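You operate a simulated robot arm through the tools that you are given. There is no shell and no other tool. Be economical: measure what you need, move in short steps, check, and stop when the job is done.

Carry out the task below with a simulated two-armed robot. There is one attempt and no reset: what you move stays moved.

Task
Fetch the teal tin and set it on the top of the stock table. Take the blue battery on the top of the display table and put it away on the upper charging shelf. Open the left drawer of the display table, take the blue rag from the top of the display table and leave it inside and shut the drawer again. Take the black grip and put it on top of the black pad. Put the yellow cap on the top of the small chest. Stack the carton marked "Pads" from the top of the display table on top of the carton marked "Cups". Turn the low dial to 6. Any order will do. Set down upright: black grip.

It is judged by the outcome, as a careful person would: the job done as asked, and still so three seconds after it is handed in. It fails if anything else is knocked over, pushed out of place, dropped, spilled or broken. A push-on lid holds only when it is set on centred and level and pressed home; a screw cap is set on level and turned clockwise until tight.

Robot
Two 7-joint arms with fingered hands on one trunk, on a base that drives. Base frame: it is fixed to the floor where the robot stands at the start and does not move with it; the origin is under the middle of the robot, x ahead of it, y to its left, z up. Readings come in cm, rad, newtons and seconds.
The left shoulder is at the start at [5.1, 17, 128.9], the right one opposite. With the tool pointing down near the work surface each hand reaches from about 10 to 68 cm from the robot's upright axis, wherever it stands, measured 20 degrees to its own side. Places, roughly: LT drawer1 [80, 260, 60]; black grip (4x4x7 cm) [90, 220, 80]; black pad (11x5x4 cm) [70, 460, 70]; blue battery [75, 175, 75]; blue rag (7x10x3 cm) [60, 190, 70]; green carton, pink carton, red carton [75, 250, 75]; left drawer of the display table [70, 260, 60]; low dial [50, -230, 100]; teal tin [75, -25, 100]; top of the small chest (16x19 cm) [96, 152, 100]; top of the stock table [100, 350, 70]; upper charging shelf (15x156 cm) [-316, 588, 120]; yellow cap (4x4x3 cm) [80, 230, 70]. Payload 4 kg a hand.
Tool frame (each hand has its own): the origin (TCP) lies between the finger pads and is the grasp point; the fingertips stand 2.6 cm ahead of it; z points along the fingers, y is the line along which they close. Largest opening 13.2 cm; the body of the gripper starts 7.3 cm behind the TCP. The gripper is a hand of 4 fingers: y runs from the thumb to the fingers, the wrist lies at [0, 0, -22.4] in the tool frame, and closing takes about 1.5 s.
Orientation is that of the tool frame in the base frame, as a unit quaternion [w, x, y, z]. With the fingers straight down and closing along the base's y, the tool's x points along the base's -x, its y along +y and its z along -z.

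Tools
- The arms move only by the tool send_rows. It takes "left_deltas", "right_deltas" or both (then of equal length, played together; a hand with none holds still); each is one flat list of numbers, 6 for each row, row after row: the shift along the base's x, y, z in cm, then the turn, a rotation vector about the base's x, y, z in rad. In form: [dx, dy, dz, wx, wy, wz, dx, dy, dz, wx, wy, wz, ...]. A call has 1 to 12 rows; each row shifts and turns the commanded pose from where the row before left it. "left_hand" and "right_hand" are, for a hand that has rows, the finger opening in cm, from 0 to 13.2, set as the call begins (left out, the last holds). A row lasts 0.2 s, in which the tool goes at most 5 cm and 0.15 rad; a call with a longer step from one row to the next is refused whole, and so is a gripper value outside its range. A pose out of reach is approached as far as the arm can. The call stops where the force on the tool passes 40 N (or 10 N more than at its start, if that is more) or the arm is blocked; 0.2 s more then pass. The fingers move at their own pace (about 10.8 cm/s each) and stop on an object; they squeeze with about 21 N. The grip force told is the motor's: it shows also when the fingers shut on nothing. Time passes only in rows, and 0.2 s behind the last, so rows that do not move let the fingers close. It gives the time, the measured TCP pose, the force on the tool (base axes), the opening and the grip force at its end, in the units of the frame above (readings bear some noise), with the torque about the TCP (base axes, N m) and any sound that the robot's microphone picked up.
- Cameras (640 x 400 px; columns grow to the right, rows downward): "scene" is now at [12.94, -2, 147.76]; the picture's right is [-0.22, -0.98, 0.00], its down [-0.45, 0.10, -0.89] and it looks along [0.87, -0.19, -0.46] (base axes); focal length 256 px, centre (320, 200). "left" rides on the left gripper at [-7.3, 0.6, -9.4] in its tool frame; the picture's right is [-0.08, -1.00, 0.00], its down [0.78, -0.06, -0.62] and it looks along [0.61, -0.05, 0.79] (tool axes); focal length 230 px, centre (320, 200). "right" rides on the right gripper at [7.3, 0.6, -9.4] in its tool frame; the picture's right is [-0.08, 1.00, 0.00], its down [-0.78, -0.06, -0.62] and it looks along [-0.61, -0.05, 0.79] (tool axes); focal length 230 px, centre (320, 200). There is no depth. A picture from a camera that has moved, and an enlarged one, comes with that camera's place and axes in the base frame and with its lens.
- grab_frame(camera): a new picture of that camera. No time passes.
- raise_lower(by): slides the trunk up (or, below 0, down) by that many cm; the arms and the scene camera ride with it, the base frame stays. It gives what a move gives, with no picture.
- steer(legs): drives the robot by 1 to 6 legs, each [ahead, left, turn to the left] in cm, cm and rad, along the robot's own axes; the way and the turn of a leg run together, so that a leg with both is an arc; at most 150 cm and 3.142 rad a leg. The arms and the cameras ride along, it lands a little off, and it stops where it bumps. It gives what a move gives.
- move_fingers(finger1, finger2, finger3, thumb_bend, hand): sets how far each is bent, from 0 (flat) to 1 (curled in); at 0.3 the hand is open as for a grip, at 0.7 the pads meet at the TCP. One left out holds its place. A second passes; each finger stops where it meets its share of the squeeze, and holds until it gets a number again. A gripper value or a shape takes the hand back. It gives what a move gives, with no picture; readings hold the bend of each and the force on the fingers (four entries, about 0 where the hand has none), thumb and palm.
- preshape(shape, hand): the hand has 4 fingers and takes this shape, open, in about a second: jaw (thumb against the fingers, like two jaws); tri (thumb and two fingers); tip (a fingertip pinch); poke (one finger out to press); point (the index stretched); flat (the hand flat); cup (the hand cupped); fist (a fist). The gripper value then closes the fingers along that shape, each until it touches; the sizes above hold for jaw. It gives what a move gives, with no picture.
- pan_tilt(pan, tilt): turns the head with the scene camera to pan (to the left, within 1.396 rad either way) and tilt (down, from -0.506 to 1.204), counted from straight ahead of the robot. It gives what a move gives.
- close_up(camera, box): a new picture of the part [left, top, right, bottom] of that camera's present view, enlarged. No time passes.
- sign_off(): hands the job in; it is judged then, once.

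Go step by step. Nothing tells you exact positions but the pictures and the camera data: compare them with the known pose of the tool, close in by small moves and look again before you grip or let go. The budget is 217 turns and 208 pictures, counting those below and the enlarged ones. Unless the task says otherwise, let go and move clear before handing in, and close with one line.

The tools are called by a JSON object that holds its "api" and its "payload". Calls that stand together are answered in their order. send_rows: Moves the arms, as the interface text tells. Its arguments: {"type":"object","properties":{"left_deltas":{"type":"array","items":{"type":"number"}},"left_hand":{"type":"number"},"right_deltas":{"type":"array","items":{"type":"number"}},"right_hand":{"type":"number"}},"required":[]} The other tools are called the same way: raise_lower (by) slides the trunk up or down; preshape (shape, hand) gives the hand a shape; move_fingers (finger1, finger2, finger3, thumb_bend, hand) moves the fingers one by one; steer (legs) drives the base; pan_tilt (pan, tilt) turns the head that bears the scene camera; grab_frame (camera) takes a picture; close_up (camera, box) takes an enlarged picture of a part of a camera's view; sign_off () hands the job in.

At the start:

```text
clock: 0.0
left_tcp_pos: [45.51, 7.34, 128.01]
left_ee_rot: [0.0, 0.0, 1.0, 0.0]
left_contact_force: [-0.5, 0.4, 0.5]
left_torque: [0.01, 0.02, -0.01]
left_width: 13.2
left_grip_force: 0.0
left_shape: jaw
left_bend: [0.3, 0.3, 0.3, 0.3]
left_finger forces: [0.0, 0.0, 0.0, 0.1, 0.0, 0.1]
right_tcp_pos: [39.0, -24.47, 133.03]
right_ee_rot: [0.0, 0.0, 1.0, 0.0]
right_contact_force: [-0.1, -0.2, 0.6]
right_torque: [0.03, -0.03, -0.01]
right_width: 13.18
right_grip_force: 0.0
right_shape: jaw
right_bend: [0.3, 0.3, 0.3, 0.3]
right_finger forces: [0.0, 0.0, 0.1, 0.0, 0.1, 0.1]
trunk travel left (down, up): [-30.0, 5.1]
robot x, y, heading: [-0.1, 0.27, 0.001]
head pan, tilt: [-0.218, 0.475]
```

scene: 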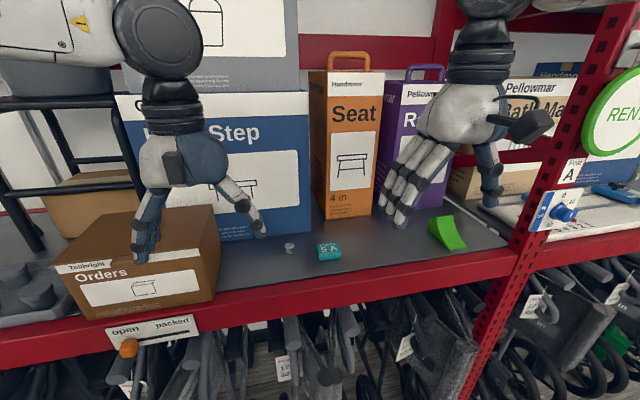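
right: 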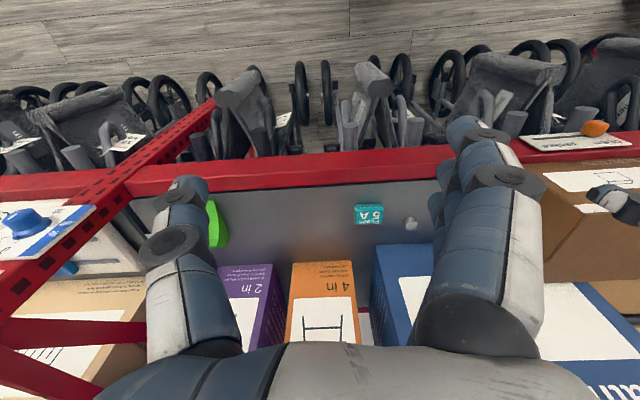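
left: 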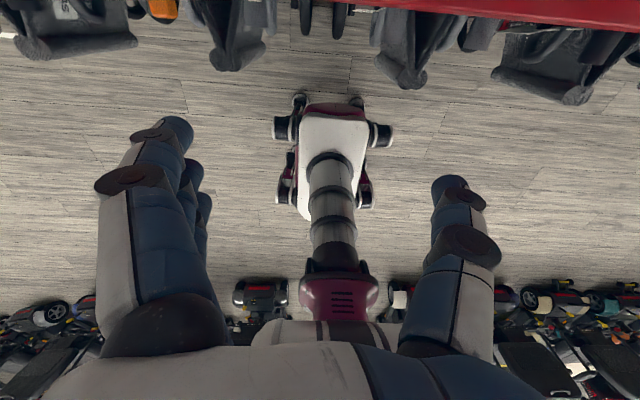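

I see the teal tin on the shelf, roughly at [65,-16,104] by triangulation. I'll look closer before moving.

{"api": "close_up", "payload": {"camera": "scene", "box": [240, 180, 480, 330]}}

{"api": "close_up", "payload": {"camera": "right", "box": [300, 160, 460, 260]}}

{"api": "pan_tilt", "payload": {"pan": 1.3, "tilt": 0.3}}

{"api": "grab_frame", "payload": {"camera": "scene"}}

```text
2.67 times, centred on (360, 255) of scene
camera zoom: at [12.94, -2.0, 147.76], right [-0.22, -0.98, 0.0], down [-0.45, 0.1, -0.89], along [0.87, -0.19, -0.46], focal length 682 px, centre (213, 53)
```

zoom: 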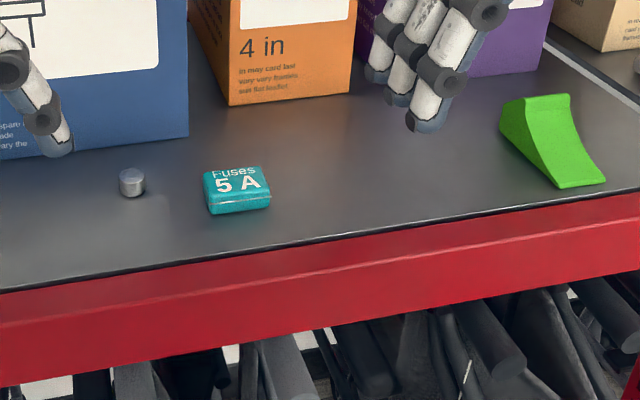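

```text
4.00 times, centred on (380, 210) of right
camera zoom: at [31.45, -23.98, 142.19], right [0.08, 1.0, 0.0], down [0.78, -0.06, 0.62], along [0.61, -0.05, -0.79], focal length 920 px, centre (80, 160)
```

zoom: 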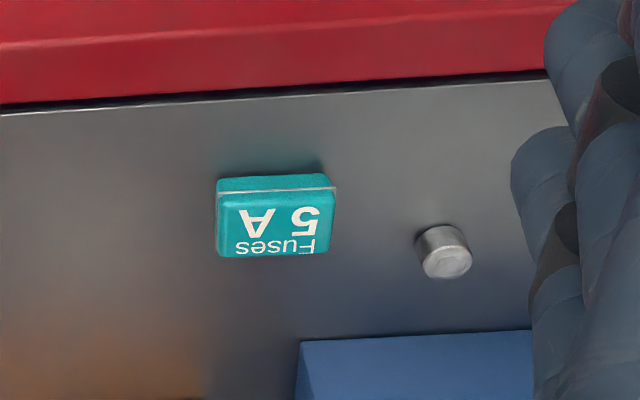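

```text
clock: 1.6
left_tcp_pos: [45.42, 7.48, 127.95]
left_ee_rot: [0.0, 0.0, 1.0, 0.0]
left_contact_force: [0.2, 0.0, -0.6]
left_torque: [-0.02, -0.01, 0.0]
left_width: 13.21
left_grip_force: 0.0
left_shape: jaw
left_bend: [0.3, 0.3, 0.3, 0.3]
left_finger forces: [0.1, 0.0, 0.0, 0.0, 0.1, 0.0]
right_tcp_pos: [38.91, -24.55, 132.9]
right_ee_rot: [0.0, 0.0, 1.0, 0.0]
right_contact_force: [0.3, 0.1, -0.1]
right_torque: [0.01, 0.0, 0.0]
right_width: 13.17
right_grip_force: 0.1
right_shape: jaw
right_bend: [0.3, 0.3, 0.3, 0.3]
right_finger forces: [0.1, 0.1, 0.0, 0.0, 0.0, 0.0]
trunk travel left (down, up): [-30.0, 5.1]
robot x, y, heading: [-0.02, 0.11, 0.003]
head pan, tilt: [1.3, 0.3]
```

```text
202 pictures are left
camera scene: at [6.51, 8.98, 149.38], right [0.96, -0.27, 0.0], down [-0.08, -0.28, -0.96], along [0.26, 0.92, -0.3], focal length 256 px, centre (320, 200)
```

scene: 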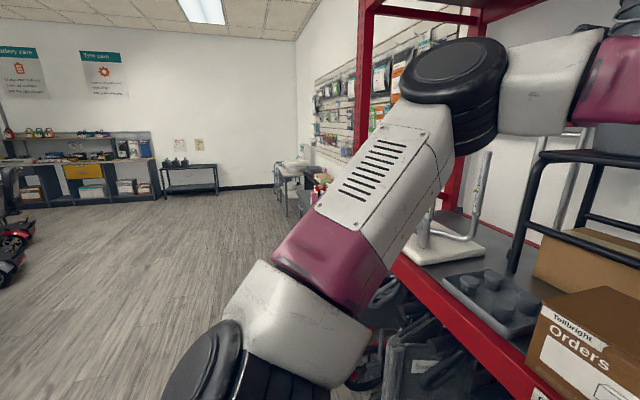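

The tin is about 6 cm wide with its top near z 104.5. I'll creep ahead slightly, pull the left hand back, and bring the right hand above the tin.

{"api": "steer", "payload": {"legs": [[4, 0, 0]]}}

{"api": "send_rows", "payload": {"left_deltas": [-2, 0, 0, 0, 0, 0, -2, 0, 0, 0, 0, 0, -2, 0, 0, 0, 0, 0, -2, 0, 0, 0, 0, 0, -2, 0, 0, 0, 0, 0, -2, 0, 0, 0, 0, 0], "right_deltas": [4, 1.4, -2, 0, 0, 0, 4, 1.4, -3, 0, 0, 0, 4, 1.4, -3, 0, 0, 0, 4, 1.4, -3, 0, 0, 0, 4, 1.4, -4, 0, 0, 0, 3, 1.3, -2, 0, 0, 0]}}

{"api": "grab_frame", "payload": {"camera": "right"}}

{"api": "pan_tilt", "payload": {"pan": -0.2, "tilt": 0.6}}

{"api": "grab_frame", "payload": {"camera": "scene"}}

```text
clock: 2.5
left_tcp_pos: [49.5, 7.29, 127.98]
left_ee_rot: [-0.001, 0.0, 1.0, 0.0]
left_contact_force: [0.3, -0.5, -0.8]
left_torque: [-0.03, 0.02, -0.01]
left_width: 13.19
left_grip_force: 0.0
left_shape: jaw
left_bend: [0.3, 0.3, 0.3, 0.3]
left_finger forces: [0.0, 0.0, 0.0, 0.0, 0.0, 0.0]
right_tcp_pos: [43.14, -24.68, 132.82]
right_ee_rot: [0.001, 0.0, 1.0, 0.0]
right_contact_force: [0.3, 0.4, -0.4]
right_torque: [-0.01, 0.03, 0.01]
right_width: 13.19
right_grip_force: 0.0
right_shape: jaw
right_bend: [0.3, 0.3, 0.3, 0.3]
right_finger forces: [0.1, 0.0, 0.0, 0.0, 0.0, 0.0]
trunk travel left (down, up): [-30.0, 5.1]
robot x, y, heading: [3.78, -0.11, -0.002]
head pan, tilt: [1.3, 0.3]
```

```text
refused: row 2 steps farther than a row can; nothing moved
```

```text
201 pictures are left
camera right: at [35.61, -23.98, 142.16], right [0.08, 1.0, 0.0], down [0.79, -0.06, 0.62], along [0.61, -0.05, -0.79], focal length 230 px, centre (320, 200)
```

right: 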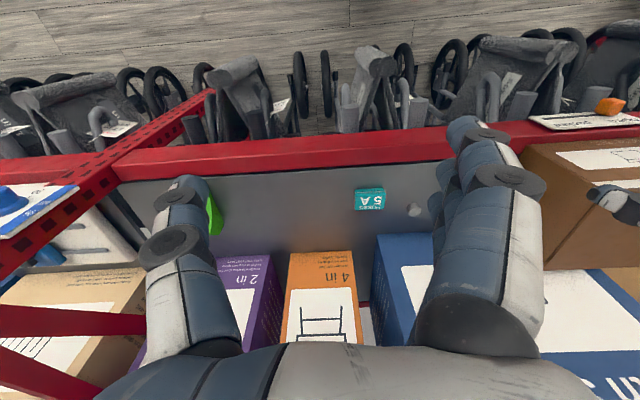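

```text
clock: 4.1
left_tcp_pos: [49.47, 7.45, 128.03]
left_ee_rot: [0.0, 0.0, 1.0, -0.001]
left_contact_force: [-0.3, -0.1, 0.0]
left_torque: [-0.02, -0.01, 0.05]
left_width: 13.2
left_grip_force: 0.1
left_shape: jaw
left_bend: [0.3, 0.3, 0.3, 0.3]
left_finger forces: [0.0, 0.0, 0.0, 0.0, 0.1, 0.0]
right_tcp_pos: [43.05, -24.53, 132.82]
right_ee_rot: [0.0, 0.0, 1.0, 0.0]
right_contact_force: [0.9, 0.2, -0.7]
right_torque: [-0.02, 0.02, 0.0]
right_width: 13.19
right_grip_force: 0.0
right_shape: jaw
right_bend: [0.3, 0.3, 0.3, 0.3]
right_finger forces: [0.0, 0.0, 0.0, 0.0, 0.0, 0.0]
trunk travel left (down, up): [-30.0, 5.1]
robot x, y, heading: [3.87, -0.34, 0.001]
head pan, tilt: [-0.201, 0.6]
```

```text
200 pictures are left
camera scene: at [16.71, -1.78, 146.63], right [-0.2, -0.98, 0.0], down [-0.55, 0.11, -0.83], along [0.81, -0.16, -0.56], focal length 256 px, centre (320, 200)
```

scene: 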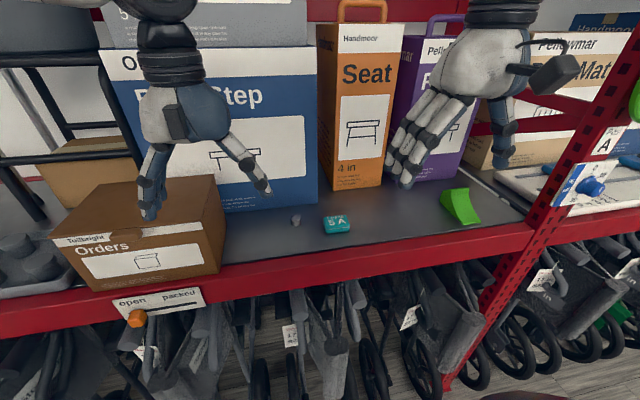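

The step was too long; resending with smaller rows.

{"api": "send_rows", "payload": {"left_deltas": [-2, 0, 0, 0, 0, 0, -2, 0, 0, 0, 0, 0, -2, 0, 0, 0, 0, 0, -2, 0, 0, 0, 0, 0, -2, 0, 0, 0, 0, 0, -2, 0, 0, 0, 0, 0, 0, 0, 0, 0, 0, 0, 0, 0, 0, 0, 0, 0], "right_deltas": [2.87, 1.06, -2.25, 0, 0, 0, 2.87, 1.06, -2.25, 0, 0, 0, 2.87, 1.06, -2.25, 0, 0, 0, 2.87, 1.06, -2.25, 0, 0, 0, 2.87, 1.06, -2.25, 0, 0, 0, 2.87, 1.06, -2.25, 0, 0, 0, 2.87, 1.06, -2.25, 0, 0, 0, 2.87, 1.06, -2.25, 0, 0, 0]}}

{"api": "grab_frame", "payload": {"camera": "right"}}

{"api": "grab_frame", "payload": {"camera": "scene"}}

```text
clock: 5.9
left_tcp_pos: [37.7, 7.52, 127.68]
left_ee_rot: [0.0, 0.0, 1.0, 0.0]
left_contact_force: [0.6, -0.9, -0.2]
left_torque: [0.03, 0.01, 0.03]
left_width: 13.16
left_grip_force: 0.0
left_shape: jaw
left_bend: [0.3, 0.3, 0.3, 0.3]
left_finger forces: [0.0, 0.0, 0.1, 0.0, 0.0, 0.1]
right_tcp_pos: [66.05, -16.16, 115.02]
right_ee_rot: [0.0, 0.0, 1.0, 0.0]
right_contact_force: [-0.1, -0.6, -0.2]
right_torque: [0.0, 0.03, -0.01]
right_width: 13.2
right_grip_force: 0.0
right_shape: jaw
right_bend: [0.3, 0.3, 0.3, 0.3]
right_finger forces: [0.0, 0.1, 0.0, 0.1, 0.0, 0.0]
trunk travel left (down, up): [-30.0, 5.1]
robot x, y, heading: [3.75, -0.16, 0.005]
head pan, tilt: [-0.201, 0.6]
```

```text
199 pictures are left
camera right: at [58.57, -15.57, 124.24], right [0.08, 1.0, 0.0], down [0.78, -0.06, 0.62], along [0.62, -0.05, -0.79], focal length 230 px, centre (320, 200)
```

right: 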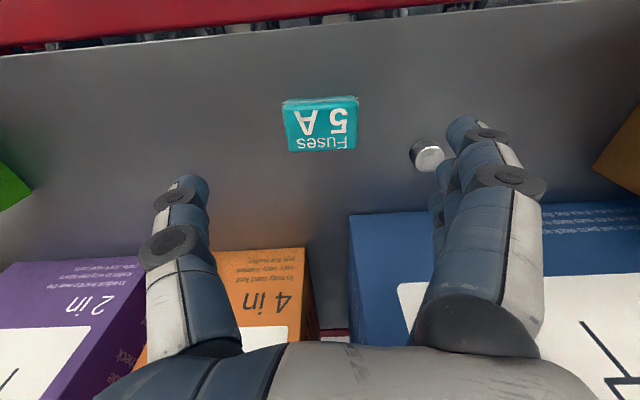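

```text
198 pictures are left
camera scene: at [16.82, -1.75, 146.62], right [-0.2, -0.98, 0.0], down [-0.55, 0.11, -0.82], along [0.81, -0.16, -0.57], focal length 256 px, centre (320, 200)
```

scene: 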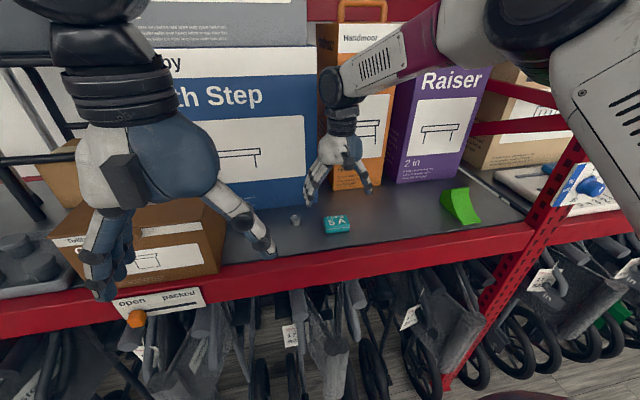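

The tin is right under the TCP. I'll narrow the opening to clear the metal knob and descend.

{"api": "send_rows", "payload": {"right_deltas": [-0.2, 0, -2, 0, 0, 0, 0, 0, -2, 0, 0, 0, 0, 0, -2, 0, 0, 0, 0, 0, -1.5, 0, 0, 0, 0, 0, -1.5, 0, 0, 0], "right_hand": 10}}

{"api": "grab_frame", "payload": {"camera": "right"}}

{"api": "close_up", "payload": {"camera": "scene", "box": [260, 130, 420, 230]}}

```text
clock: 7.1
left_tcp_pos: [37.73, 7.27, 127.87]
left_ee_rot: [0.001, 0.0, 1.0, 0.0]
left_contact_force: [0.8, -0.2, -0.5]
left_torque: [-0.01, 0.0, 0.01]
left_width: 13.19
left_grip_force: 0.2
left_shape: jaw
left_bend: [0.3, 0.3, 0.3, 0.3]
left_finger forces: [0.0, 0.0, 0.0, 0.0, 0.0, 0.0]
right_tcp_pos: [65.7, -16.27, 105.96]
right_ee_rot: [0.0, 0.001, 1.0, -0.001]
right_contact_force: [0.4, -0.3, -0.5]
right_torque: [0.02, 0.03, -0.01]
right_width: 10.04
right_grip_force: 0.0
right_shape: jaw
right_bend: [0.63, 0.63, 0.63, 0.59]
right_finger forces: [0.1, 0.0, 0.1, 0.0, 0.0, 0.0]
trunk travel left (down, up): [-30.0, 5.1]
robot x, y, heading: [3.9, 0.09, 0.0]
head pan, tilt: [-0.201, 0.6]
```

```text
197 pictures are left
camera right: at [58.23, -15.64, 115.14], right [0.08, 1.0, 0.0], down [0.79, -0.06, 0.62], along [0.61, -0.05, -0.79], focal length 230 px, centre (320, 200)
```

right: 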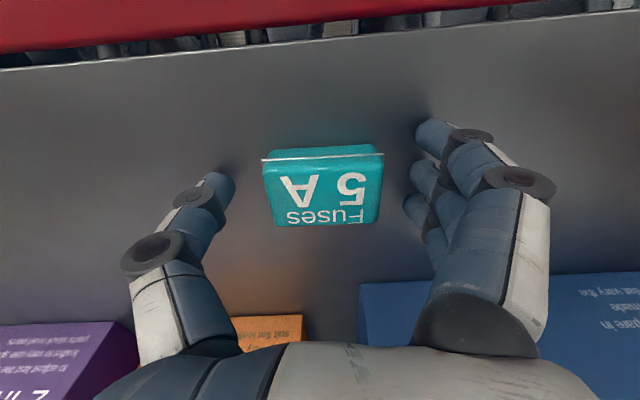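

```text
4.00 times, centred on (340, 180) of scene
camera zoom: at [16.74, -1.8, 146.63], right [-0.2, -0.98, 0.0], down [-0.55, 0.11, -0.82], along [0.81, -0.16, -0.57], focal length 1023 px, centre (240, 280)
```

zoom: 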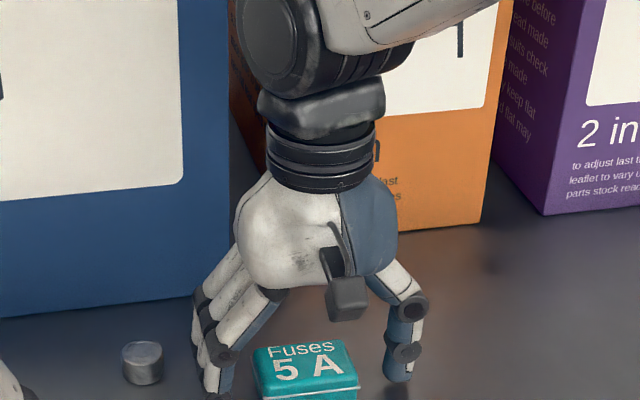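

Well centred. Descend 1.2 cm more and close.

{"api": "send_rows", "payload": {"right_deltas": [0, 0.1, -0.6, 0, 0, 0, 0, 0, -0.6, 0, 0, 0]}}

{"api": "send_rows", "payload": {"right_deltas": [0, 0, 0, 0, 0, 0, 0, 0, 0, 0, 0, 0, 0, 0, 0, 0, 0, 0, 0, 0, 0, 0, 0, 0, 0, 0, 0, 0, 0, 0, 0, 0, 0, 0, 0, 0, 0, 0, 0, 0, 0, 0, 0, 0, 0, 0, 0, 0], "right_hand": 3}}

{"api": "grab_frame", "payload": {"camera": "right"}}

```text
clock: 7.7
left_tcp_pos: [37.41, 7.47, 127.84]
left_ee_rot: [0.0, -0.001, 1.0, 0.001]
left_contact_force: [-0.5, -0.8, -0.2]
left_torque: [-0.02, 0.03, 0.0]
left_width: 13.19
left_grip_force: 0.1
left_shape: jaw
left_bend: [0.3, 0.3, 0.3, 0.3]
left_finger forces: [0.0, 0.0, 0.0, 0.1, 0.0, 0.0]
right_tcp_pos: [65.97, -16.04, 105.58]
right_ee_rot: [0.007, 0.002, 1.0, 0.001]
right_contact_force: [-6.8, -1.2, 22.2]
right_torque: [0.83, 0.5, 0.32]
right_width: 9.92
right_grip_force: 0.1
right_shape: jaw
right_bend: [0.65, 0.64, 0.63, 0.59]
right_finger forces: [9.8, 5.5, 2.7, 0.1, 3.9, 0.0]
trunk travel left (down, up): [-30.0, 5.1]
robot x, y, heading: [4.27, 0.34, 0.002]
head pan, tilt: [-0.201, 0.6]
stopped in row 2 (right hand): the force on the tool passed its limit at 45 N (the readings are from after the stop); the commanded pose is now the measured one
```

```text
clock: 9.0
left_tcp_pos: [37.66, 7.41, 127.82]
left_ee_rot: [0.001, 0.0, 1.0, 0.0]
left_contact_force: [-0.3, 0.0, 0.8]
left_torque: [0.01, 0.04, -0.01]
left_width: 13.19
left_grip_force: 0.1
left_shape: jaw
left_bend: [0.3, 0.3, 0.3, 0.3]
left_finger forces: [0.0, 0.1, 0.0, 0.0, 0.0, 0.0]
right_tcp_pos: [66.21, -15.77, 105.69]
right_ee_rot: [0.009, 0.003, 1.0, 0.004]
right_contact_force: [-2.4, 4.7, 13.8]
right_torque: [0.44, 0.36, -0.01]
right_width: 5.53
right_grip_force: 20.9
right_shape: jaw
right_bend: [0.74, 0.73, 0.74, 0.71]
right_finger forces: [16.3, 10.4, 9.9, 0.1, 23.7, 0.0]
trunk travel left (down, up): [-30.0, 5.1]
robot x, y, heading: [3.77, -0.02, -0.001]
head pan, tilt: [-0.201, 0.6]
stopped in row 6 (right hand): the force on the tool passed its limit at 40 N (the readings are from after the stop); the commanded pose is now the measured one
```

```text
195 pictures are left
camera right: at [58.48, -15.28, 114.82], right [0.08, 1.0, 0.01], down [0.77, -0.07, 0.63], along [0.63, -0.04, -0.78], focal length 230 px, centre (320, 200)
```

right: 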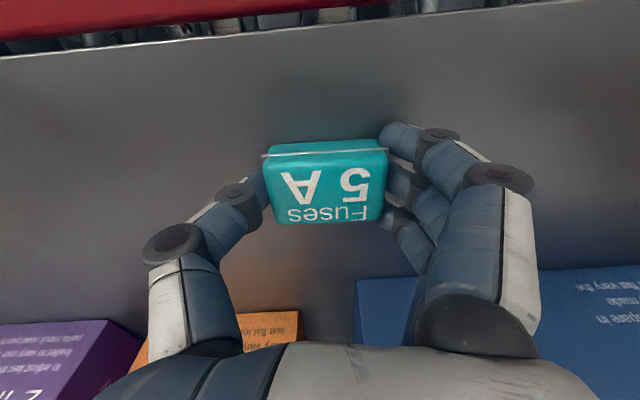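

Gripped (5.5 cm, 21 N). Lift.

{"api": "send_rows", "payload": {"right_deltas": [0, 0, 2, 0, 0, 0, 0, 0, 3, 0, 0, 0, 0, 0, 3, 0, 0, 0, -1, 0, 3, 0, 0, 0, -3, 0, 3, 0, 0, 0, -4, 0, 2, 0, 0, 0, -4, 0, 2, 0, 0, 0, -4, 0, 2, 0, 0, 0, -4, 0, 0, 0, 0, 0, -4, 0, 0, 0, 0, 0, -4, 0, 0, 0, 0, 0]}}

{"api": "grab_frame", "payload": {"camera": "right"}}

{"api": "pan_tilt", "payload": {"pan": 0.9, "tilt": 0.5}}

{"api": "grab_frame", "payload": {"camera": "scene"}}

```text
clock: 11.4
left_tcp_pos: [37.55, 7.13, 127.87]
left_ee_rot: [0.0, 0.0, 1.0, 0.001]
left_contact_force: [0.3, 0.1, 0.6]
left_torque: [0.05, 0.0, 0.01]
left_width: 13.18
left_grip_force: 0.1
left_shape: jaw
left_bend: [0.3, 0.3, 0.3, 0.3]
left_finger forces: [0.0, 0.1, 0.0, 0.0, 0.1, 0.0]
right_tcp_pos: [38.07, -16.25, 125.28]
right_ee_rot: [0.009, 0.002, 1.0, 0.002]
right_contact_force: [-0.7, -0.9, -0.3]
right_torque: [-0.03, 0.01, -0.03]
right_width: 5.31
right_grip_force: 21.1
right_shape: jaw
right_bend: [0.74, 0.73, 0.74, 0.71]
right_finger forces: [15.6, 8.4, 15.3, 0.0, 18.5, 0.1]
trunk travel left (down, up): [-30.0, 5.1]
robot x, y, heading: [4.59, 0.16, 0.004]
head pan, tilt: [-0.201, 0.6]
```

```text
194 pictures are left
camera right: at [30.34, -15.76, 134.5], right [0.08, 1.0, 0.01], down [0.77, -0.07, 0.63], along [0.63, -0.04, -0.78], focal length 230 px, centre (320, 200)
```

right: 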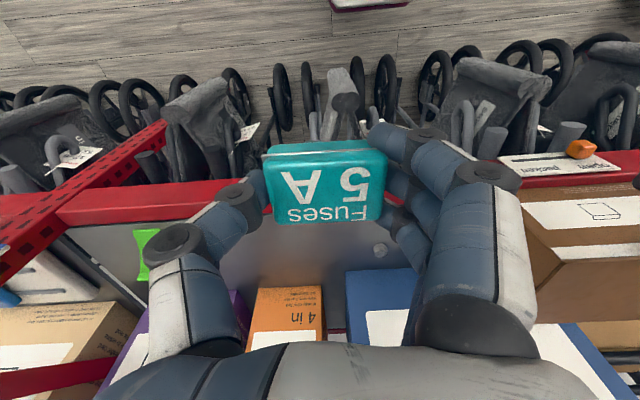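

```text
clock: 12.8
left_tcp_pos: [37.55, 7.29, 127.93]
left_ee_rot: [0.0, 0.0, 1.0, 0.0]
left_contact_force: [0.0, 0.3, 0.1]
left_torque: [-0.02, -0.01, -0.02]
left_width: 13.17
left_grip_force: 0.1
left_shape: jaw
left_bend: [0.3, 0.3, 0.3, 0.3]
left_finger forces: [0.1, 0.1, 0.0, 0.1, 0.0, 0.0]
right_tcp_pos: [38.03, -16.18, 125.36]
right_ee_rot: [0.007, 0.0, 1.0, 0.003]
right_contact_force: [-0.5, -0.5, 0.4]
right_torque: [0.01, 0.04, 0.0]
right_width: 5.34
right_grip_force: 20.9
right_shape: jaw
right_bend: [0.74, 0.73, 0.74, 0.71]
right_finger forces: [15.5, 8.4, 15.4, 0.0, 18.5, 0.0]
trunk travel left (down, up): [-30.0, 5.1]
robot x, y, heading: [4.29, 0.04, -0.001]
head pan, tilt: [0.901, 0.499]
```

```text
193 pictures are left
camera scene: at [13.71, 7.08, 147.54], right [0.78, -0.62, 0.0], down [-0.3, -0.37, -0.88], along [0.55, 0.69, -0.48], focal length 256 px, centre (320, 200)
```

scene: 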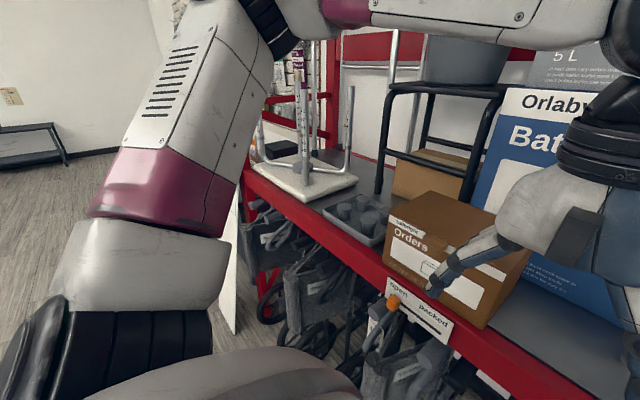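

The tin is held. I see a free-standing white panel near [32,118] at floor, so I back away before strafing left toward the display table.

{"api": "steer", "payload": {"legs": [[-40, 0, 0], [0, 100, 0]]}}

{"api": "pan_tilt", "payload": {"pan": 0.3, "tilt": 0.4}}

{"api": "grab_frame", "payload": {"camera": "scene"}}

```text
clock: 23.7
left_tcp_pos: [-1.4, 105.04, 127.81]
left_ee_rot: [0.0, -0.003, 1.0, 0.0]
left_contact_force: [-0.4, -0.3, 0.4]
left_torque: [0.01, 0.01, 0.01]
left_width: 13.19
left_grip_force: 0.1
left_shape: jaw
left_bend: [0.3, 0.3, 0.3, 0.3]
left_finger forces: [0.0, 0.0, 0.0, 0.1, 0.0, 0.0]
right_tcp_pos: [-0.85, 81.37, 125.43]
right_ee_rot: [0.007, -0.001, 1.0, 0.003]
right_contact_force: [0.1, 0.6, -1.4]
right_torque: [0.02, -0.01, 0.0]
right_width: 5.34
right_grip_force: 20.9
right_shape: jaw
right_bend: [0.74, 0.73, 0.74, 0.71]
right_finger forces: [15.6, 8.3, 15.4, 0.1, 18.5, 0.1]
trunk travel left (down, up): [-30.0, 5.1]
robot x, y, heading: [-34.9, 97.6, 0.004]
head pan, tilt: [0.901, 0.499]
```

```text
clock: 24.7
left_tcp_pos: [-1.54, 105.04, 127.78]
left_ee_rot: [0.0, -0.002, 1.0, 0.001]
left_contact_force: [0.5, 0.1, -0.3]
left_torque: [-0.02, 0.01, 0.0]
left_width: 13.17
left_grip_force: 0.1
left_shape: jaw
left_bend: [0.3, 0.3, 0.3, 0.3]
left_finger forces: [0.1, 0.1, 0.0, 0.1, 0.0, 0.1]
right_tcp_pos: [-0.98, 81.5, 125.41]
right_ee_rot: [0.007, -0.002, 1.0, 0.003]
right_contact_force: [-0.2, 0.7, 0.2]
right_torque: [0.02, 0.01, -0.01]
right_width: 5.32
right_grip_force: 21.2
right_shape: jaw
right_bend: [0.74, 0.73, 0.74, 0.71]
right_finger forces: [15.6, 8.4, 15.4, 0.0, 18.5, 0.0]
trunk travel left (down, up): [-30.0, 5.1]
robot x, y, heading: [-34.89, 97.72, 0.004]
head pan, tilt: [0.3, 0.4]
```

```text
192 pictures are left
camera scene: at [-22.18, 100.18, 148.45], right [0.3, -0.95, 0.0], down [-0.37, -0.12, -0.92], along [0.88, 0.28, -0.39], focal length 256 px, centre (320, 200)
```

scene: 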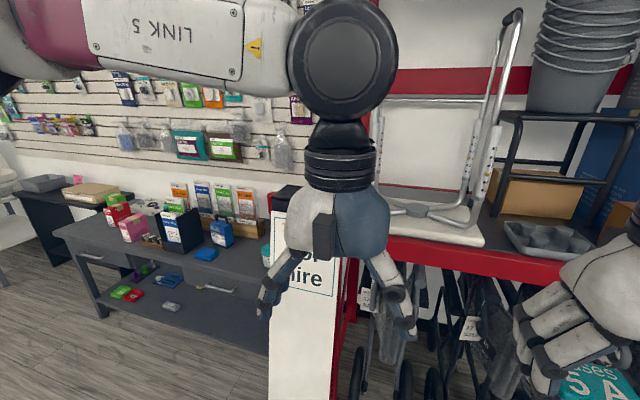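

Display table in view at left, with the "hire" sign between. Strafe another 100 cm left.

{"api": "steer", "payload": {"legs": [[0, 110, 0]]}}

{"api": "pan_tilt", "payload": {"pan": 0.0, "tilt": 0.5}}

{"api": "grab_frame", "payload": {"camera": "scene"}}

{"api": "pan_tilt", "payload": {"pan": 0.9, "tilt": 0.5}}

{"api": "grab_frame", "payload": {"camera": "scene"}}

```text
clock: 34.8
left_tcp_pos: [-2.63, 217.19, 127.81]
left_ee_rot: [0.0, -0.007, 1.0, 0.0]
left_contact_force: [0.1, -0.3, -0.1]
left_torque: [0.02, 0.02, -0.01]
left_width: 13.17
left_grip_force: 0.1
left_shape: jaw
left_bend: [0.3, 0.3, 0.3, 0.3]
left_finger forces: [0.0, 0.0, 0.1, 0.0, 0.0, 0.0]
right_tcp_pos: [-1.8, 193.69, 125.32]
right_ee_rot: [0.007, -0.006, 1.0, 0.003]
right_contact_force: [0.2, -0.2, -0.6]
right_torque: [0.02, -0.01, -0.01]
right_width: 5.31
right_grip_force: 20.7
right_shape: jaw
right_bend: [0.74, 0.73, 0.74, 0.71]
right_finger forces: [15.6, 8.3, 15.4, 0.0, 18.4, 0.0]
trunk travel left (down, up): [-30.0, 5.1]
robot x, y, heading: [-36.18, 209.49, 0.013]
head pan, tilt: [0.3, 0.4]
```

```text
clock: 35.6
left_tcp_pos: [-2.57, 217.15, 127.81]
left_ee_rot: [0.0, -0.007, 1.0, 0.0]
left_contact_force: [-0.3, 0.0, -0.7]
left_torque: [-0.01, -0.02, 0.0]
left_width: 13.16
left_grip_force: 0.1
left_shape: jaw
left_bend: [0.3, 0.3, 0.3, 0.3]
left_finger forces: [0.0, 0.0, 0.0, 0.1, 0.1, 0.0]
right_tcp_pos: [-1.87, 193.74, 125.29]
right_ee_rot: [0.008, -0.006, 1.0, 0.002]
right_contact_force: [0.4, 0.0, -0.9]
right_torque: [0.02, 0.01, 0.0]
right_width: 5.32
right_grip_force: 20.8
right_shape: jaw
right_bend: [0.74, 0.73, 0.74, 0.71]
right_finger forces: [15.6, 8.4, 15.3, 0.0, 18.6, 0.0]
trunk travel left (down, up): [-30.0, 5.1]
robot x, y, heading: [-35.84, 209.12, 0.016]
head pan, tilt: [0.0, 0.499]
```

```text
191 pictures are left
camera scene: at [-22.98, 209.5, 147.54], right [0.01, -1.0, 0.0], down [-0.48, -0.01, -0.88], along [0.88, 0.01, -0.48], focal length 256 px, centre (320, 200)
```

scene: 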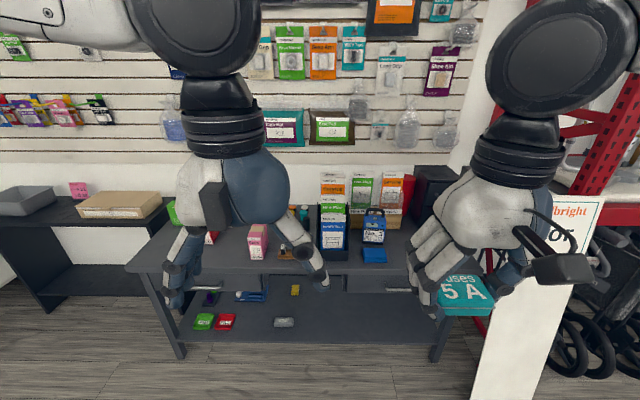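

```text
clock: 36.8
left_tcp_pos: [-2.59, 217.2, 127.85]
left_ee_rot: [0.0, -0.007, 1.0, 0.0]
left_contact_force: [-0.5, 0.2, 0.1]
left_torque: [-0.02, -0.04, 0.01]
left_width: 13.19
left_grip_force: 0.1
left_shape: jaw
left_bend: [0.3, 0.3, 0.3, 0.3]
left_finger forces: [0.0, 0.0, 0.1, 0.0, 0.1, 0.1]
right_tcp_pos: [-1.76, 193.62, 125.39]
right_ee_rot: [0.007, -0.006, 1.0, 0.003]
right_contact_force: [-0.1, -0.9, -0.7]
right_torque: [0.01, -0.01, -0.01]
right_width: 5.29
right_grip_force: 20.5
right_shape: jaw
right_bend: [0.74, 0.73, 0.74, 0.71]
right_finger forces: [15.5, 8.4, 15.4, 0.0, 18.5, 0.1]
trunk travel left (down, up): [-30.0, 5.1]
robot x, y, heading: [-35.92, 209.19, 0.014]
head pan, tilt: [0.901, 0.499]
```

```text
190 pictures are left
camera scene: at [-26.51, 216.57, 147.54], right [0.79, -0.61, 0.0], down [-0.29, -0.38, -0.88], along [0.54, 0.7, -0.48], focal length 256 px, centre (320, 200)
```

scene: 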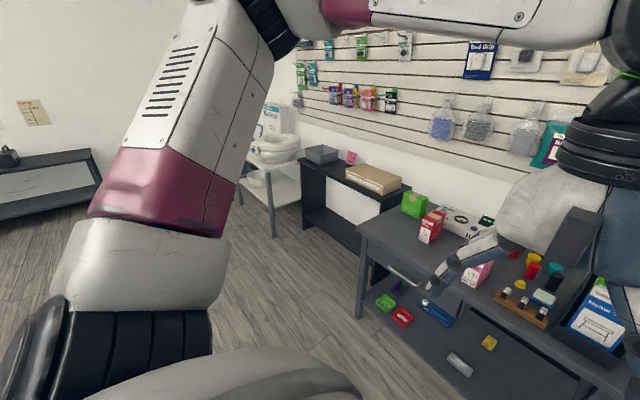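

Next to the display table stands the black stock table (y≈350). I'll go place the tin there first.

{"api": "steer", "payload": {"legs": [[0, 135, 0]]}}

{"api": "pan_tilt", "payload": {"pan": -0.1, "tilt": 0.5}}

{"api": "grab_frame", "payload": {"camera": "scene"}}

```text
clock: 48.7
left_tcp_pos: [-5.41, 351.32, 127.82]
left_ee_rot: [0.0, -0.013, 1.0, 0.0]
left_contact_force: [-0.4, 0.6, -1.0]
left_torque: [0.02, 0.02, 0.03]
left_width: 13.18
left_grip_force: 0.0
left_shape: jaw
left_bend: [0.3, 0.3, 0.3, 0.3]
left_finger forces: [0.0, 0.1, 0.1, 0.0, 0.0, 0.1]
right_tcp_pos: [-4.29, 327.77, 125.4]
right_ee_rot: [0.009, -0.012, 1.0, 0.002]
right_contact_force: [-0.5, -0.2, 0.1]
right_torque: [0.0, 0.0, 0.0]
right_width: 5.32
right_grip_force: 21.0
right_shape: jaw
right_bend: [0.74, 0.73, 0.74, 0.71]
right_finger forces: [15.6, 8.4, 15.4, 0.0, 18.3, 0.1]
trunk travel left (down, up): [-30.0, 5.1]
robot x, y, heading: [-38.95, 343.0, 0.025]
head pan, tilt: [0.901, 0.499]
```

```text
clock: 50.0
left_tcp_pos: [-5.25, 351.31, 127.86]
left_ee_rot: [0.001, -0.013, 1.0, 0.0]
left_contact_force: [0.2, 0.1, -0.7]
left_torque: [0.01, -0.02, -0.01]
left_width: 13.15
left_grip_force: 0.0
left_shape: jaw
left_bend: [0.3, 0.3, 0.3, 0.3]
left_finger forces: [0.1, 0.0, 0.0, 0.1, 0.0, 0.1]
right_tcp_pos: [-4.43, 327.88, 125.35]
right_ee_rot: [0.007, -0.012, 1.0, 0.004]
right_contact_force: [-0.2, -0.6, 0.6]
right_torque: [-0.02, -0.01, 0.01]
right_width: 5.32
right_grip_force: 20.9
right_shape: jaw
right_bend: [0.74, 0.73, 0.74, 0.71]
right_finger forces: [15.7, 8.5, 15.4, 0.0, 18.4, 0.0]
trunk travel left (down, up): [-30.0, 5.1]
robot x, y, heading: [-38.77, 342.73, 0.028]
head pan, tilt: [-0.099, 0.499]
```

```text
189 pictures are left
camera scene: at [-25.7, 342.4, 147.54], right [-0.07, -1.0, 0.0], down [-0.48, 0.03, -0.88], along [0.88, -0.06, -0.48], focal length 256 px, centre (320, 200)
```

scene: 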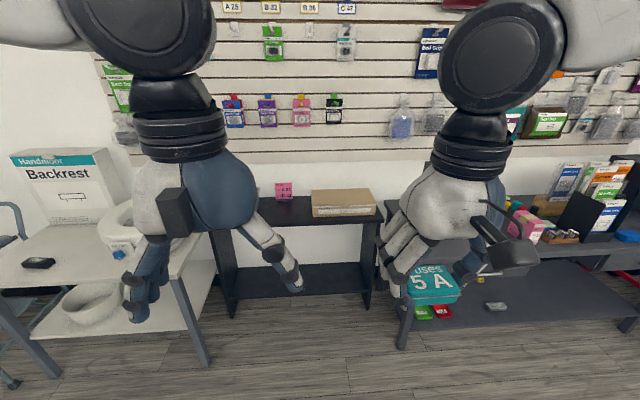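

The stock table's top spans x≈88+, around y 340–385, with a pink item and a carton at its back. I'll approach to place the tin near [95,349].

{"api": "steer", "payload": {"legs": [[70, 10, -0.028]]}}

{"api": "pan_tilt", "payload": {"pan": -0.1, "tilt": 0.7}}

{"api": "grab_frame", "payload": {"camera": "scene"}}

```text
clock: 53.9
left_tcp_pos: [65.6, 359.99, 127.89]
left_ee_rot: [0.0, 0.007, 1.0, 0.0]
left_contact_force: [-0.9, 0.9, 0.2]
left_torque: [-0.03, 0.03, -0.01]
left_width: 13.2
left_grip_force: 0.1
left_shape: jaw
left_bend: [0.3, 0.3, 0.3, 0.3]
left_finger forces: [0.1, 0.0, 0.1, 0.0, 0.0, 0.1]
right_tcp_pos: [65.93, 336.57, 125.22]
right_ee_rot: [0.008, 0.008, 1.0, 0.003]
right_contact_force: [0.2, 0.3, -0.3]
right_torque: [-0.02, -0.01, 0.02]
right_width: 5.31
right_grip_force: 21.4
right_shape: jaw
right_bend: [0.74, 0.73, 0.74, 0.71]
right_finger forces: [15.6, 8.4, 15.4, 0.0, 18.5, 0.0]
trunk travel left (down, up): [-30.0, 5.1]
robot x, y, heading: [32.15, 352.99, -0.011]
head pan, tilt: [-0.099, 0.499]
```

```text
clock: 54.6
left_tcp_pos: [65.65, 360.04, 127.85]
left_ee_rot: [0.0, 0.007, 1.0, 0.0]
left_contact_force: [0.7, -0.7, 0.1]
left_torque: [0.05, -0.02, 0.01]
left_width: 13.17
left_grip_force: 0.1
left_shape: jaw
left_bend: [0.3, 0.3, 0.3, 0.3]
left_finger forces: [0.0, 0.1, 0.0, 0.0, 0.1, 0.0]
right_tcp_pos: [65.64, 336.24, 125.4]
right_ee_rot: [0.008, 0.007, 1.0, 0.002]
right_contact_force: [-0.2, 0.2, 0.0]
right_torque: [-0.03, -0.02, -0.02]
right_width: 5.33
right_grip_force: 21.3
right_shape: jaw
right_bend: [0.74, 0.73, 0.74, 0.71]
right_finger forces: [15.6, 8.4, 15.5, 0.0, 18.4, 0.0]
trunk travel left (down, up): [-30.0, 5.1]
robot x, y, heading: [32.23, 352.96, -0.017]
head pan, tilt: [-0.099, 0.7]
```

```text
188 pictures are left
camera scene: at [44.4, 352.02, 145.78], right [-0.11, -0.99, 0.0], down [-0.64, 0.07, -0.77], along [0.76, -0.09, -0.64], focal length 256 px, centre (320, 200)
```

scene: 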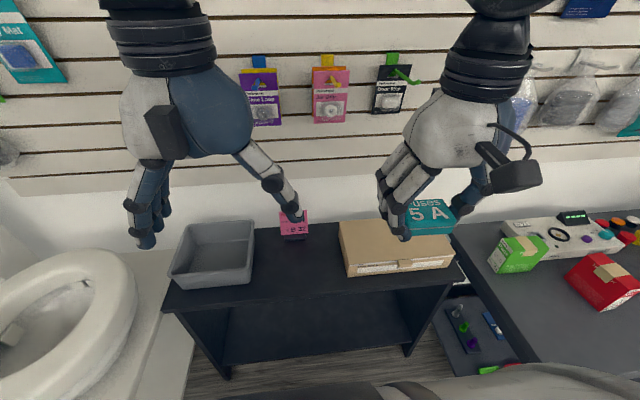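

Gap between tray and carton is about y 338–368; I'll bring the tin over [97,353] and take the left hand out of the way.

{"api": "send_rows", "payload": {"left_deltas": [-1, 1.5, 0, 0, 0, 0, -1, 1.5, 0, 0, 0, 0, -1, 1.5, 0, 0, 0, 0, -1, 1.5, 0, 0, 0, 0, -1, 1.5, 0, 0, 0, 0, -1, 1.5, 0, 0, 0, 0, 0, 0, 0, 0, 0, 0, 0, 0, 0, 0, 0, 0, 0, 0, 0, 0, 0, 0, 0, 0, 0, 0, 0, 0], "right_deltas": [3.1, 1.66, -3, 0, 0, 0, 3.1, 1.66, -3, 0, 0, 0, 3.1, 1.66, -3, 0, 0, 0, 3.1, 1.66, -3, 0, 0, 0, 3.1, 1.66, -3, 0, 0, 0, 3.1, 1.66, -3, 0, 0, 0, 3.1, 1.66, -3, 0, 0, 0, 3.1, 1.66, -3, 0, 0, 0, 3.1, 1.66, -3, 0, 0, 0, 3.1, 1.66, -3, 0, 0, 0]}}

{"api": "grab_frame", "payload": {"camera": "scene"}}

{"api": "grab_frame", "payload": {"camera": "right"}}

```text
clock: 56.8
left_tcp_pos: [59.7, 368.94, 127.81]
left_ee_rot: [-0.001, 0.007, 1.0, 0.0]
left_contact_force: [-0.1, 0.7, -0.6]
left_torque: [0.01, 0.02, -0.01]
left_width: 13.19
left_grip_force: 0.0
left_shape: jaw
left_bend: [0.3, 0.3, 0.3, 0.3]
left_finger forces: [0.1, 0.1, 0.0, 0.0, 0.1, 0.0]
right_tcp_pos: [96.95, 352.69, 95.54]
right_ee_rot: [0.007, 0.012, 1.0, 0.004]
right_contact_force: [0.7, 0.2, -0.7]
right_torque: [0.0, 0.01, -0.03]
right_width: 5.32
right_grip_force: 20.9
right_shape: jaw
right_bend: [0.74, 0.73, 0.74, 0.71]
right_finger forces: [17.3, 8.4, 18.8, 0.1, 18.3, 0.1]
trunk travel left (down, up): [-30.0, 5.1]
robot x, y, heading: [31.8, 353.17, -0.015]
head pan, tilt: [-0.099, 0.7]
```

```text
187 pictures are left
camera scene: at [44.52, 352.06, 145.75], right [-0.11, -0.99, 0.0], down [-0.64, 0.07, -0.76], along [0.76, -0.09, -0.64], focal length 256 px, centre (320, 200)
```

scene: 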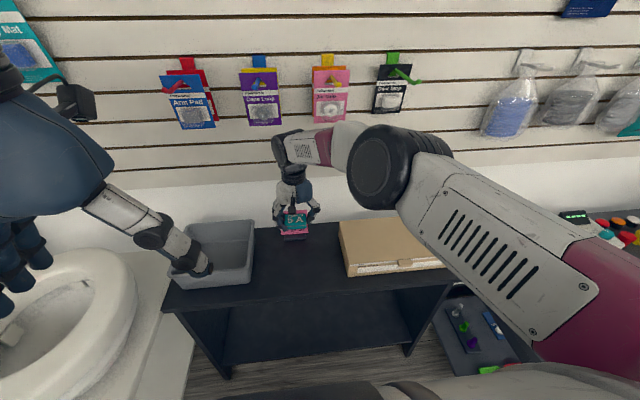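

```text
186 pictures are left
camera right: at [89.33, 353.43, 104.68], right [0.1, 0.99, 0.01], down [0.77, -0.08, 0.63], along [0.63, -0.06, -0.78], focal length 230 px, centre (320, 200)
```

right: 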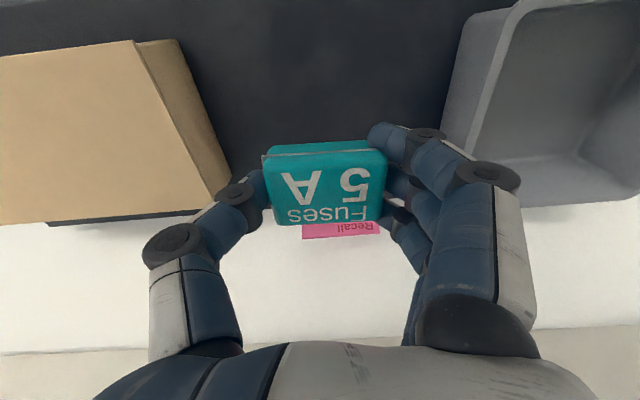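

Clear below. Descend toward the table.

{"api": "send_rows", "payload": {"right_deltas": [-0.4, 0, -3, 0, 0, 0, -0.4, 0, -3, 0, 0, 0, -0.4, 0, -3, 0, 0, 0, -0.4, 0, -3, 0, 0, 0, -0.4, 0, -3, 0, 0, 0]}}

{"api": "close_up", "payload": {"camera": "scene", "box": [220, 180, 380, 280]}}

{"api": "grab_frame", "payload": {"camera": "right"}}

```text
clock: 58.2
left_tcp_pos: [59.65, 368.87, 127.9]
left_ee_rot: [-0.001, 0.007, 1.0, 0.0]
left_contact_force: [-0.1, -0.7, -0.2]
left_torque: [0.0, 0.0, 0.03]
left_width: 13.19
left_grip_force: 0.1
left_shape: jaw
left_bend: [0.3, 0.3, 0.3, 0.3]
left_finger forces: [0.1, 0.0, 0.1, 0.0, 0.1, 0.1]
right_tcp_pos: [95.03, 349.05, 81.31]
right_ee_rot: [0.014, 0.032, 0.999, -0.004]
right_contact_force: [-0.2, 0.7, 0.3]
right_torque: [-0.01, 0.03, -0.03]
right_width: 5.31
right_grip_force: 20.6
right_shape: jaw
right_bend: [0.74, 0.73, 0.74, 0.71]
right_finger forces: [18.3, 8.5, 19.5, 0.0, 18.4, 0.1]
right hand out of reach, approached as far as the arm can: row 4, 5
trunk travel left (down, up): [-30.0, 5.1]
robot x, y, heading: [32.01, 353.2, -0.014]
head pan, tilt: [-0.099, 0.7]
stopped in row 5 (right hand): the arm was blocked; the commanded pose is now the measured one
```

```text
4.00 times, centred on (300, 230) of scene
camera zoom: at [44.43, 351.97, 145.77], right [-0.11, -0.99, 0.0], down [-0.64, 0.07, -0.76], along [0.76, -0.09, -0.64], focal length 1023 px, centre (400, 80)
```

zoom: 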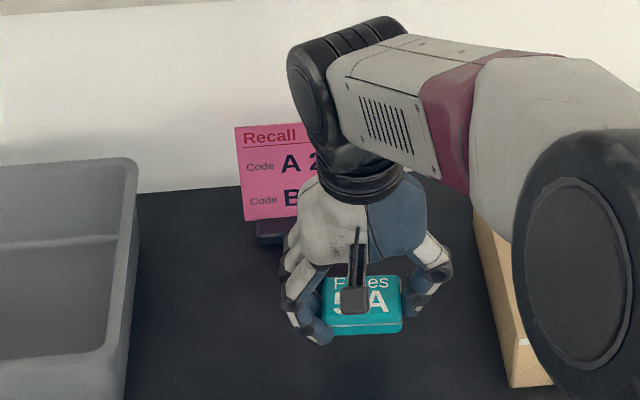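

```text
184 pictures are left
camera right: at [87.44, 350.05, 90.37], right [0.14, 0.99, 0.0], down [0.76, -0.11, 0.64], along [0.63, -0.09, -0.77], focal length 230 px, centre (320, 200)
```

right: 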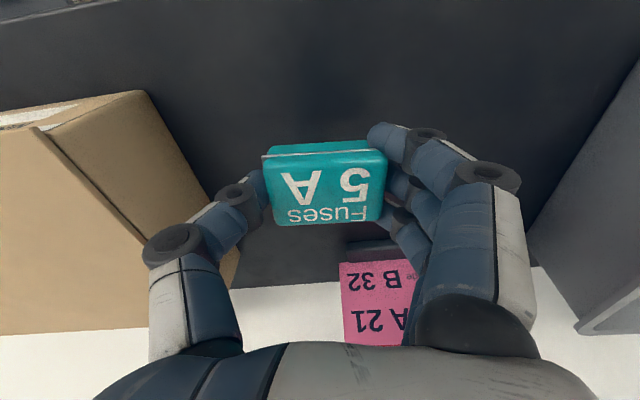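

Arm hit its reach limit; lower the trunk instead.

{"api": "raise_lower", "payload": {"by": -4}}

{"api": "close_up", "payload": {"camera": "scene", "box": [220, 160, 380, 260]}}

```text
clock: 59.0
left_tcp_pos: [59.63, 368.88, 123.73]
left_ee_rot: [0.0, 0.006, 1.0, 0.001]
left_contact_force: [-0.9, -0.1, 0.2]
left_torque: [0.01, 0.02, 0.02]
left_width: 13.17
left_grip_force: 0.0
left_shape: jaw
left_bend: [0.3, 0.3, 0.3, 0.3]
left_finger forces: [0.0, 0.1, 0.0, 0.1, 0.0, 0.0]
right_tcp_pos: [95.08, 349.0, 77.25]
right_ee_rot: [0.014, 0.032, 0.999, -0.003]
right_contact_force: [-0.7, 0.1, -0.3]
right_torque: [0.0, -0.03, 0.03]
right_width: 5.31
right_grip_force: 20.9
right_shape: jaw
right_bend: [0.74, 0.73, 0.74, 0.71]
right_finger forces: [18.5, 8.5, 19.4, 0.0, 18.4, 0.1]
trunk travel left (down, up): [-26.0, 9.1]
robot x, y, heading: [31.88, 352.86, -0.014]
head pan, tilt: [-0.099, 0.7]
```

```text
4.00 times, centred on (300, 210) of scene
camera zoom: at [45.05, 352.0, 141.71], right [-0.11, -0.99, 0.0], down [-0.64, 0.07, -0.77], along [0.76, -0.09, -0.64], focal length 1023 px, centre (400, 160)
```

zoom: 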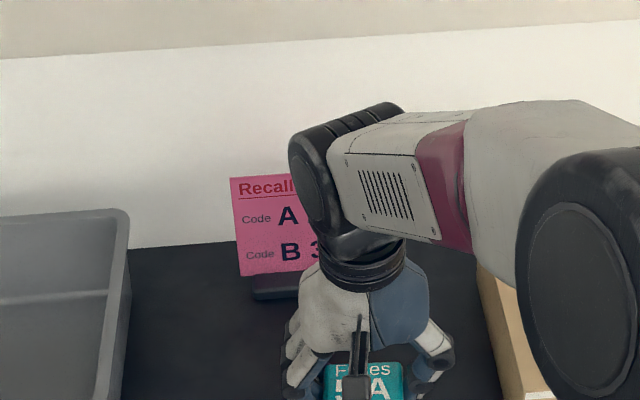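

I'll raise the hand, lower the trunk, then descend with the force guard.

{"api": "send_rows", "payload": {"right_deltas": [0, 0, 4, 0, 0, 0, 0, 0, 4, 0, 0, 0, 0, 0, 3, 0, 0, 0]}}

{"api": "raise_lower", "payload": {"by": -12}}

{"api": "send_rows", "payload": {"right_deltas": [0, 0, -0.6, 0, 0, 0, 0, 0, -0.6, 0, 0, 0, 0, 0, -0.6, 0, 0, 0, 0, 0, -0.6, 0, 0, 0, 0, 0, -0.6, 0, 0, 0, 0, 0, -0.6, 0, 0, 0, 0, 0, -0.6, 0, 0, 0, 0, 0, -0.6, 0, 0, 0, 0, 0, -0.6, 0, 0, 0, 0, 0, -0.6, 0, 0, 0]}}

{"api": "grab_frame", "payload": {"camera": "right"}}

```text
clock: 59.8
left_tcp_pos: [59.58, 368.81, 123.87]
left_ee_rot: [0.0, 0.006, 1.0, 0.0]
left_contact_force: [-0.8, -0.1, -0.4]
left_torque: [0.02, -0.02, 0.01]
left_width: 13.17
left_grip_force: 0.0
left_shape: jaw
left_bend: [0.3, 0.3, 0.3, 0.3]
left_finger forces: [0.0, 0.0, 0.0, 0.0, 0.0, 0.0]
right_tcp_pos: [94.56, 349.54, 88.46]
right_ee_rot: [0.014, 0.026, 1.0, -0.001]
right_contact_force: [-0.1, -0.6, -0.6]
right_torque: [-0.01, -0.03, -0.01]
right_width: 5.31
right_grip_force: 21.4
right_shape: jaw
right_bend: [0.74, 0.73, 0.74, 0.71]
right_finger forces: [19.5, 8.5, 20.4, 0.0, 18.7, 0.0]
trunk travel left (down, up): [-26.0, 9.1]
robot x, y, heading: [31.99, 353.16, -0.013]
head pan, tilt: [-0.099, 0.7]
```

```text
clock: 61.3
left_tcp_pos: [59.28, 368.97, 111.86]
left_ee_rot: [0.001, 0.007, 1.0, 0.001]
left_contact_force: [-0.1, 0.2, -0.3]
left_torque: [0.01, -0.02, -0.01]
left_width: 13.17
left_grip_force: 0.0
left_shape: jaw
left_bend: [0.3, 0.3, 0.3, 0.3]
left_finger forces: [0.0, 0.0, 0.0, 0.0, 0.0, 0.0]
right_tcp_pos: [94.81, 349.49, 76.64]
right_ee_rot: [0.016, 0.028, 0.999, -0.001]
right_contact_force: [-5.2, 1.7, 25.0]
right_torque: [0.87, 0.57, 0.11]
right_width: 5.36
right_grip_force: 21.0
right_shape: jaw
right_bend: [0.75, 0.74, 0.74, 0.71]
right_finger forces: [40.4, 18.1, 23.1, 0.1, 21.0, 0.0]
trunk travel left (down, up): [-14.0, 21.1]
robot x, y, heading: [31.71, 353.07, -0.02]
head pan, tilt: [-0.099, 0.7]
```

```text
clock: 61.7
left_tcp_pos: [59.3, 368.85, 111.88]
left_ee_rot: [0.002, 0.007, 1.0, 0.001]
left_contact_force: [-0.1, -0.4, -0.1]
left_torque: [0.02, 0.0, -0.01]
left_width: 13.18
left_grip_force: 0.1
left_shape: jaw
left_bend: [0.3, 0.3, 0.3, 0.3]
left_finger forces: [0.1, 0.0, 0.0, 0.0, 0.0, 0.1]
right_tcp_pos: [95.01, 349.57, 76.82]
right_ee_rot: [0.018, 0.029, 0.999, 0.0]
right_contact_force: [-6.1, -0.6, 28.7]
right_torque: [0.5, 0.63, 0.15]
right_width: 5.4
right_grip_force: 20.9
right_shape: jaw
right_bend: [0.75, 0.74, 0.74, 0.71]
right_finger forces: [42.0, 16.0, 22.4, 0.0, 26.5, 0.0]
trunk travel left (down, up): [-14.0, 21.1]
robot x, y, heading: [32.1, 353.23, -0.017]
head pan, tilt: [-0.099, 0.7]
stopped in row 1 (right hand): the force on the tool passed its limit at 44 N (the readings are from after the stop); the commanded pose is now the measured one
```

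```text
182 pictures are left
camera right: at [87.26, 350.61, 85.67], right [0.13, 0.99, 0.0], down [0.76, -0.1, 0.64], along [0.64, -0.08, -0.76], focal length 230 px, centre (320, 200)
```

right: 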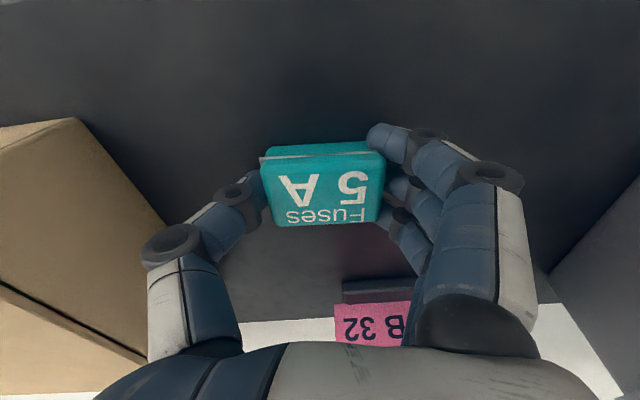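

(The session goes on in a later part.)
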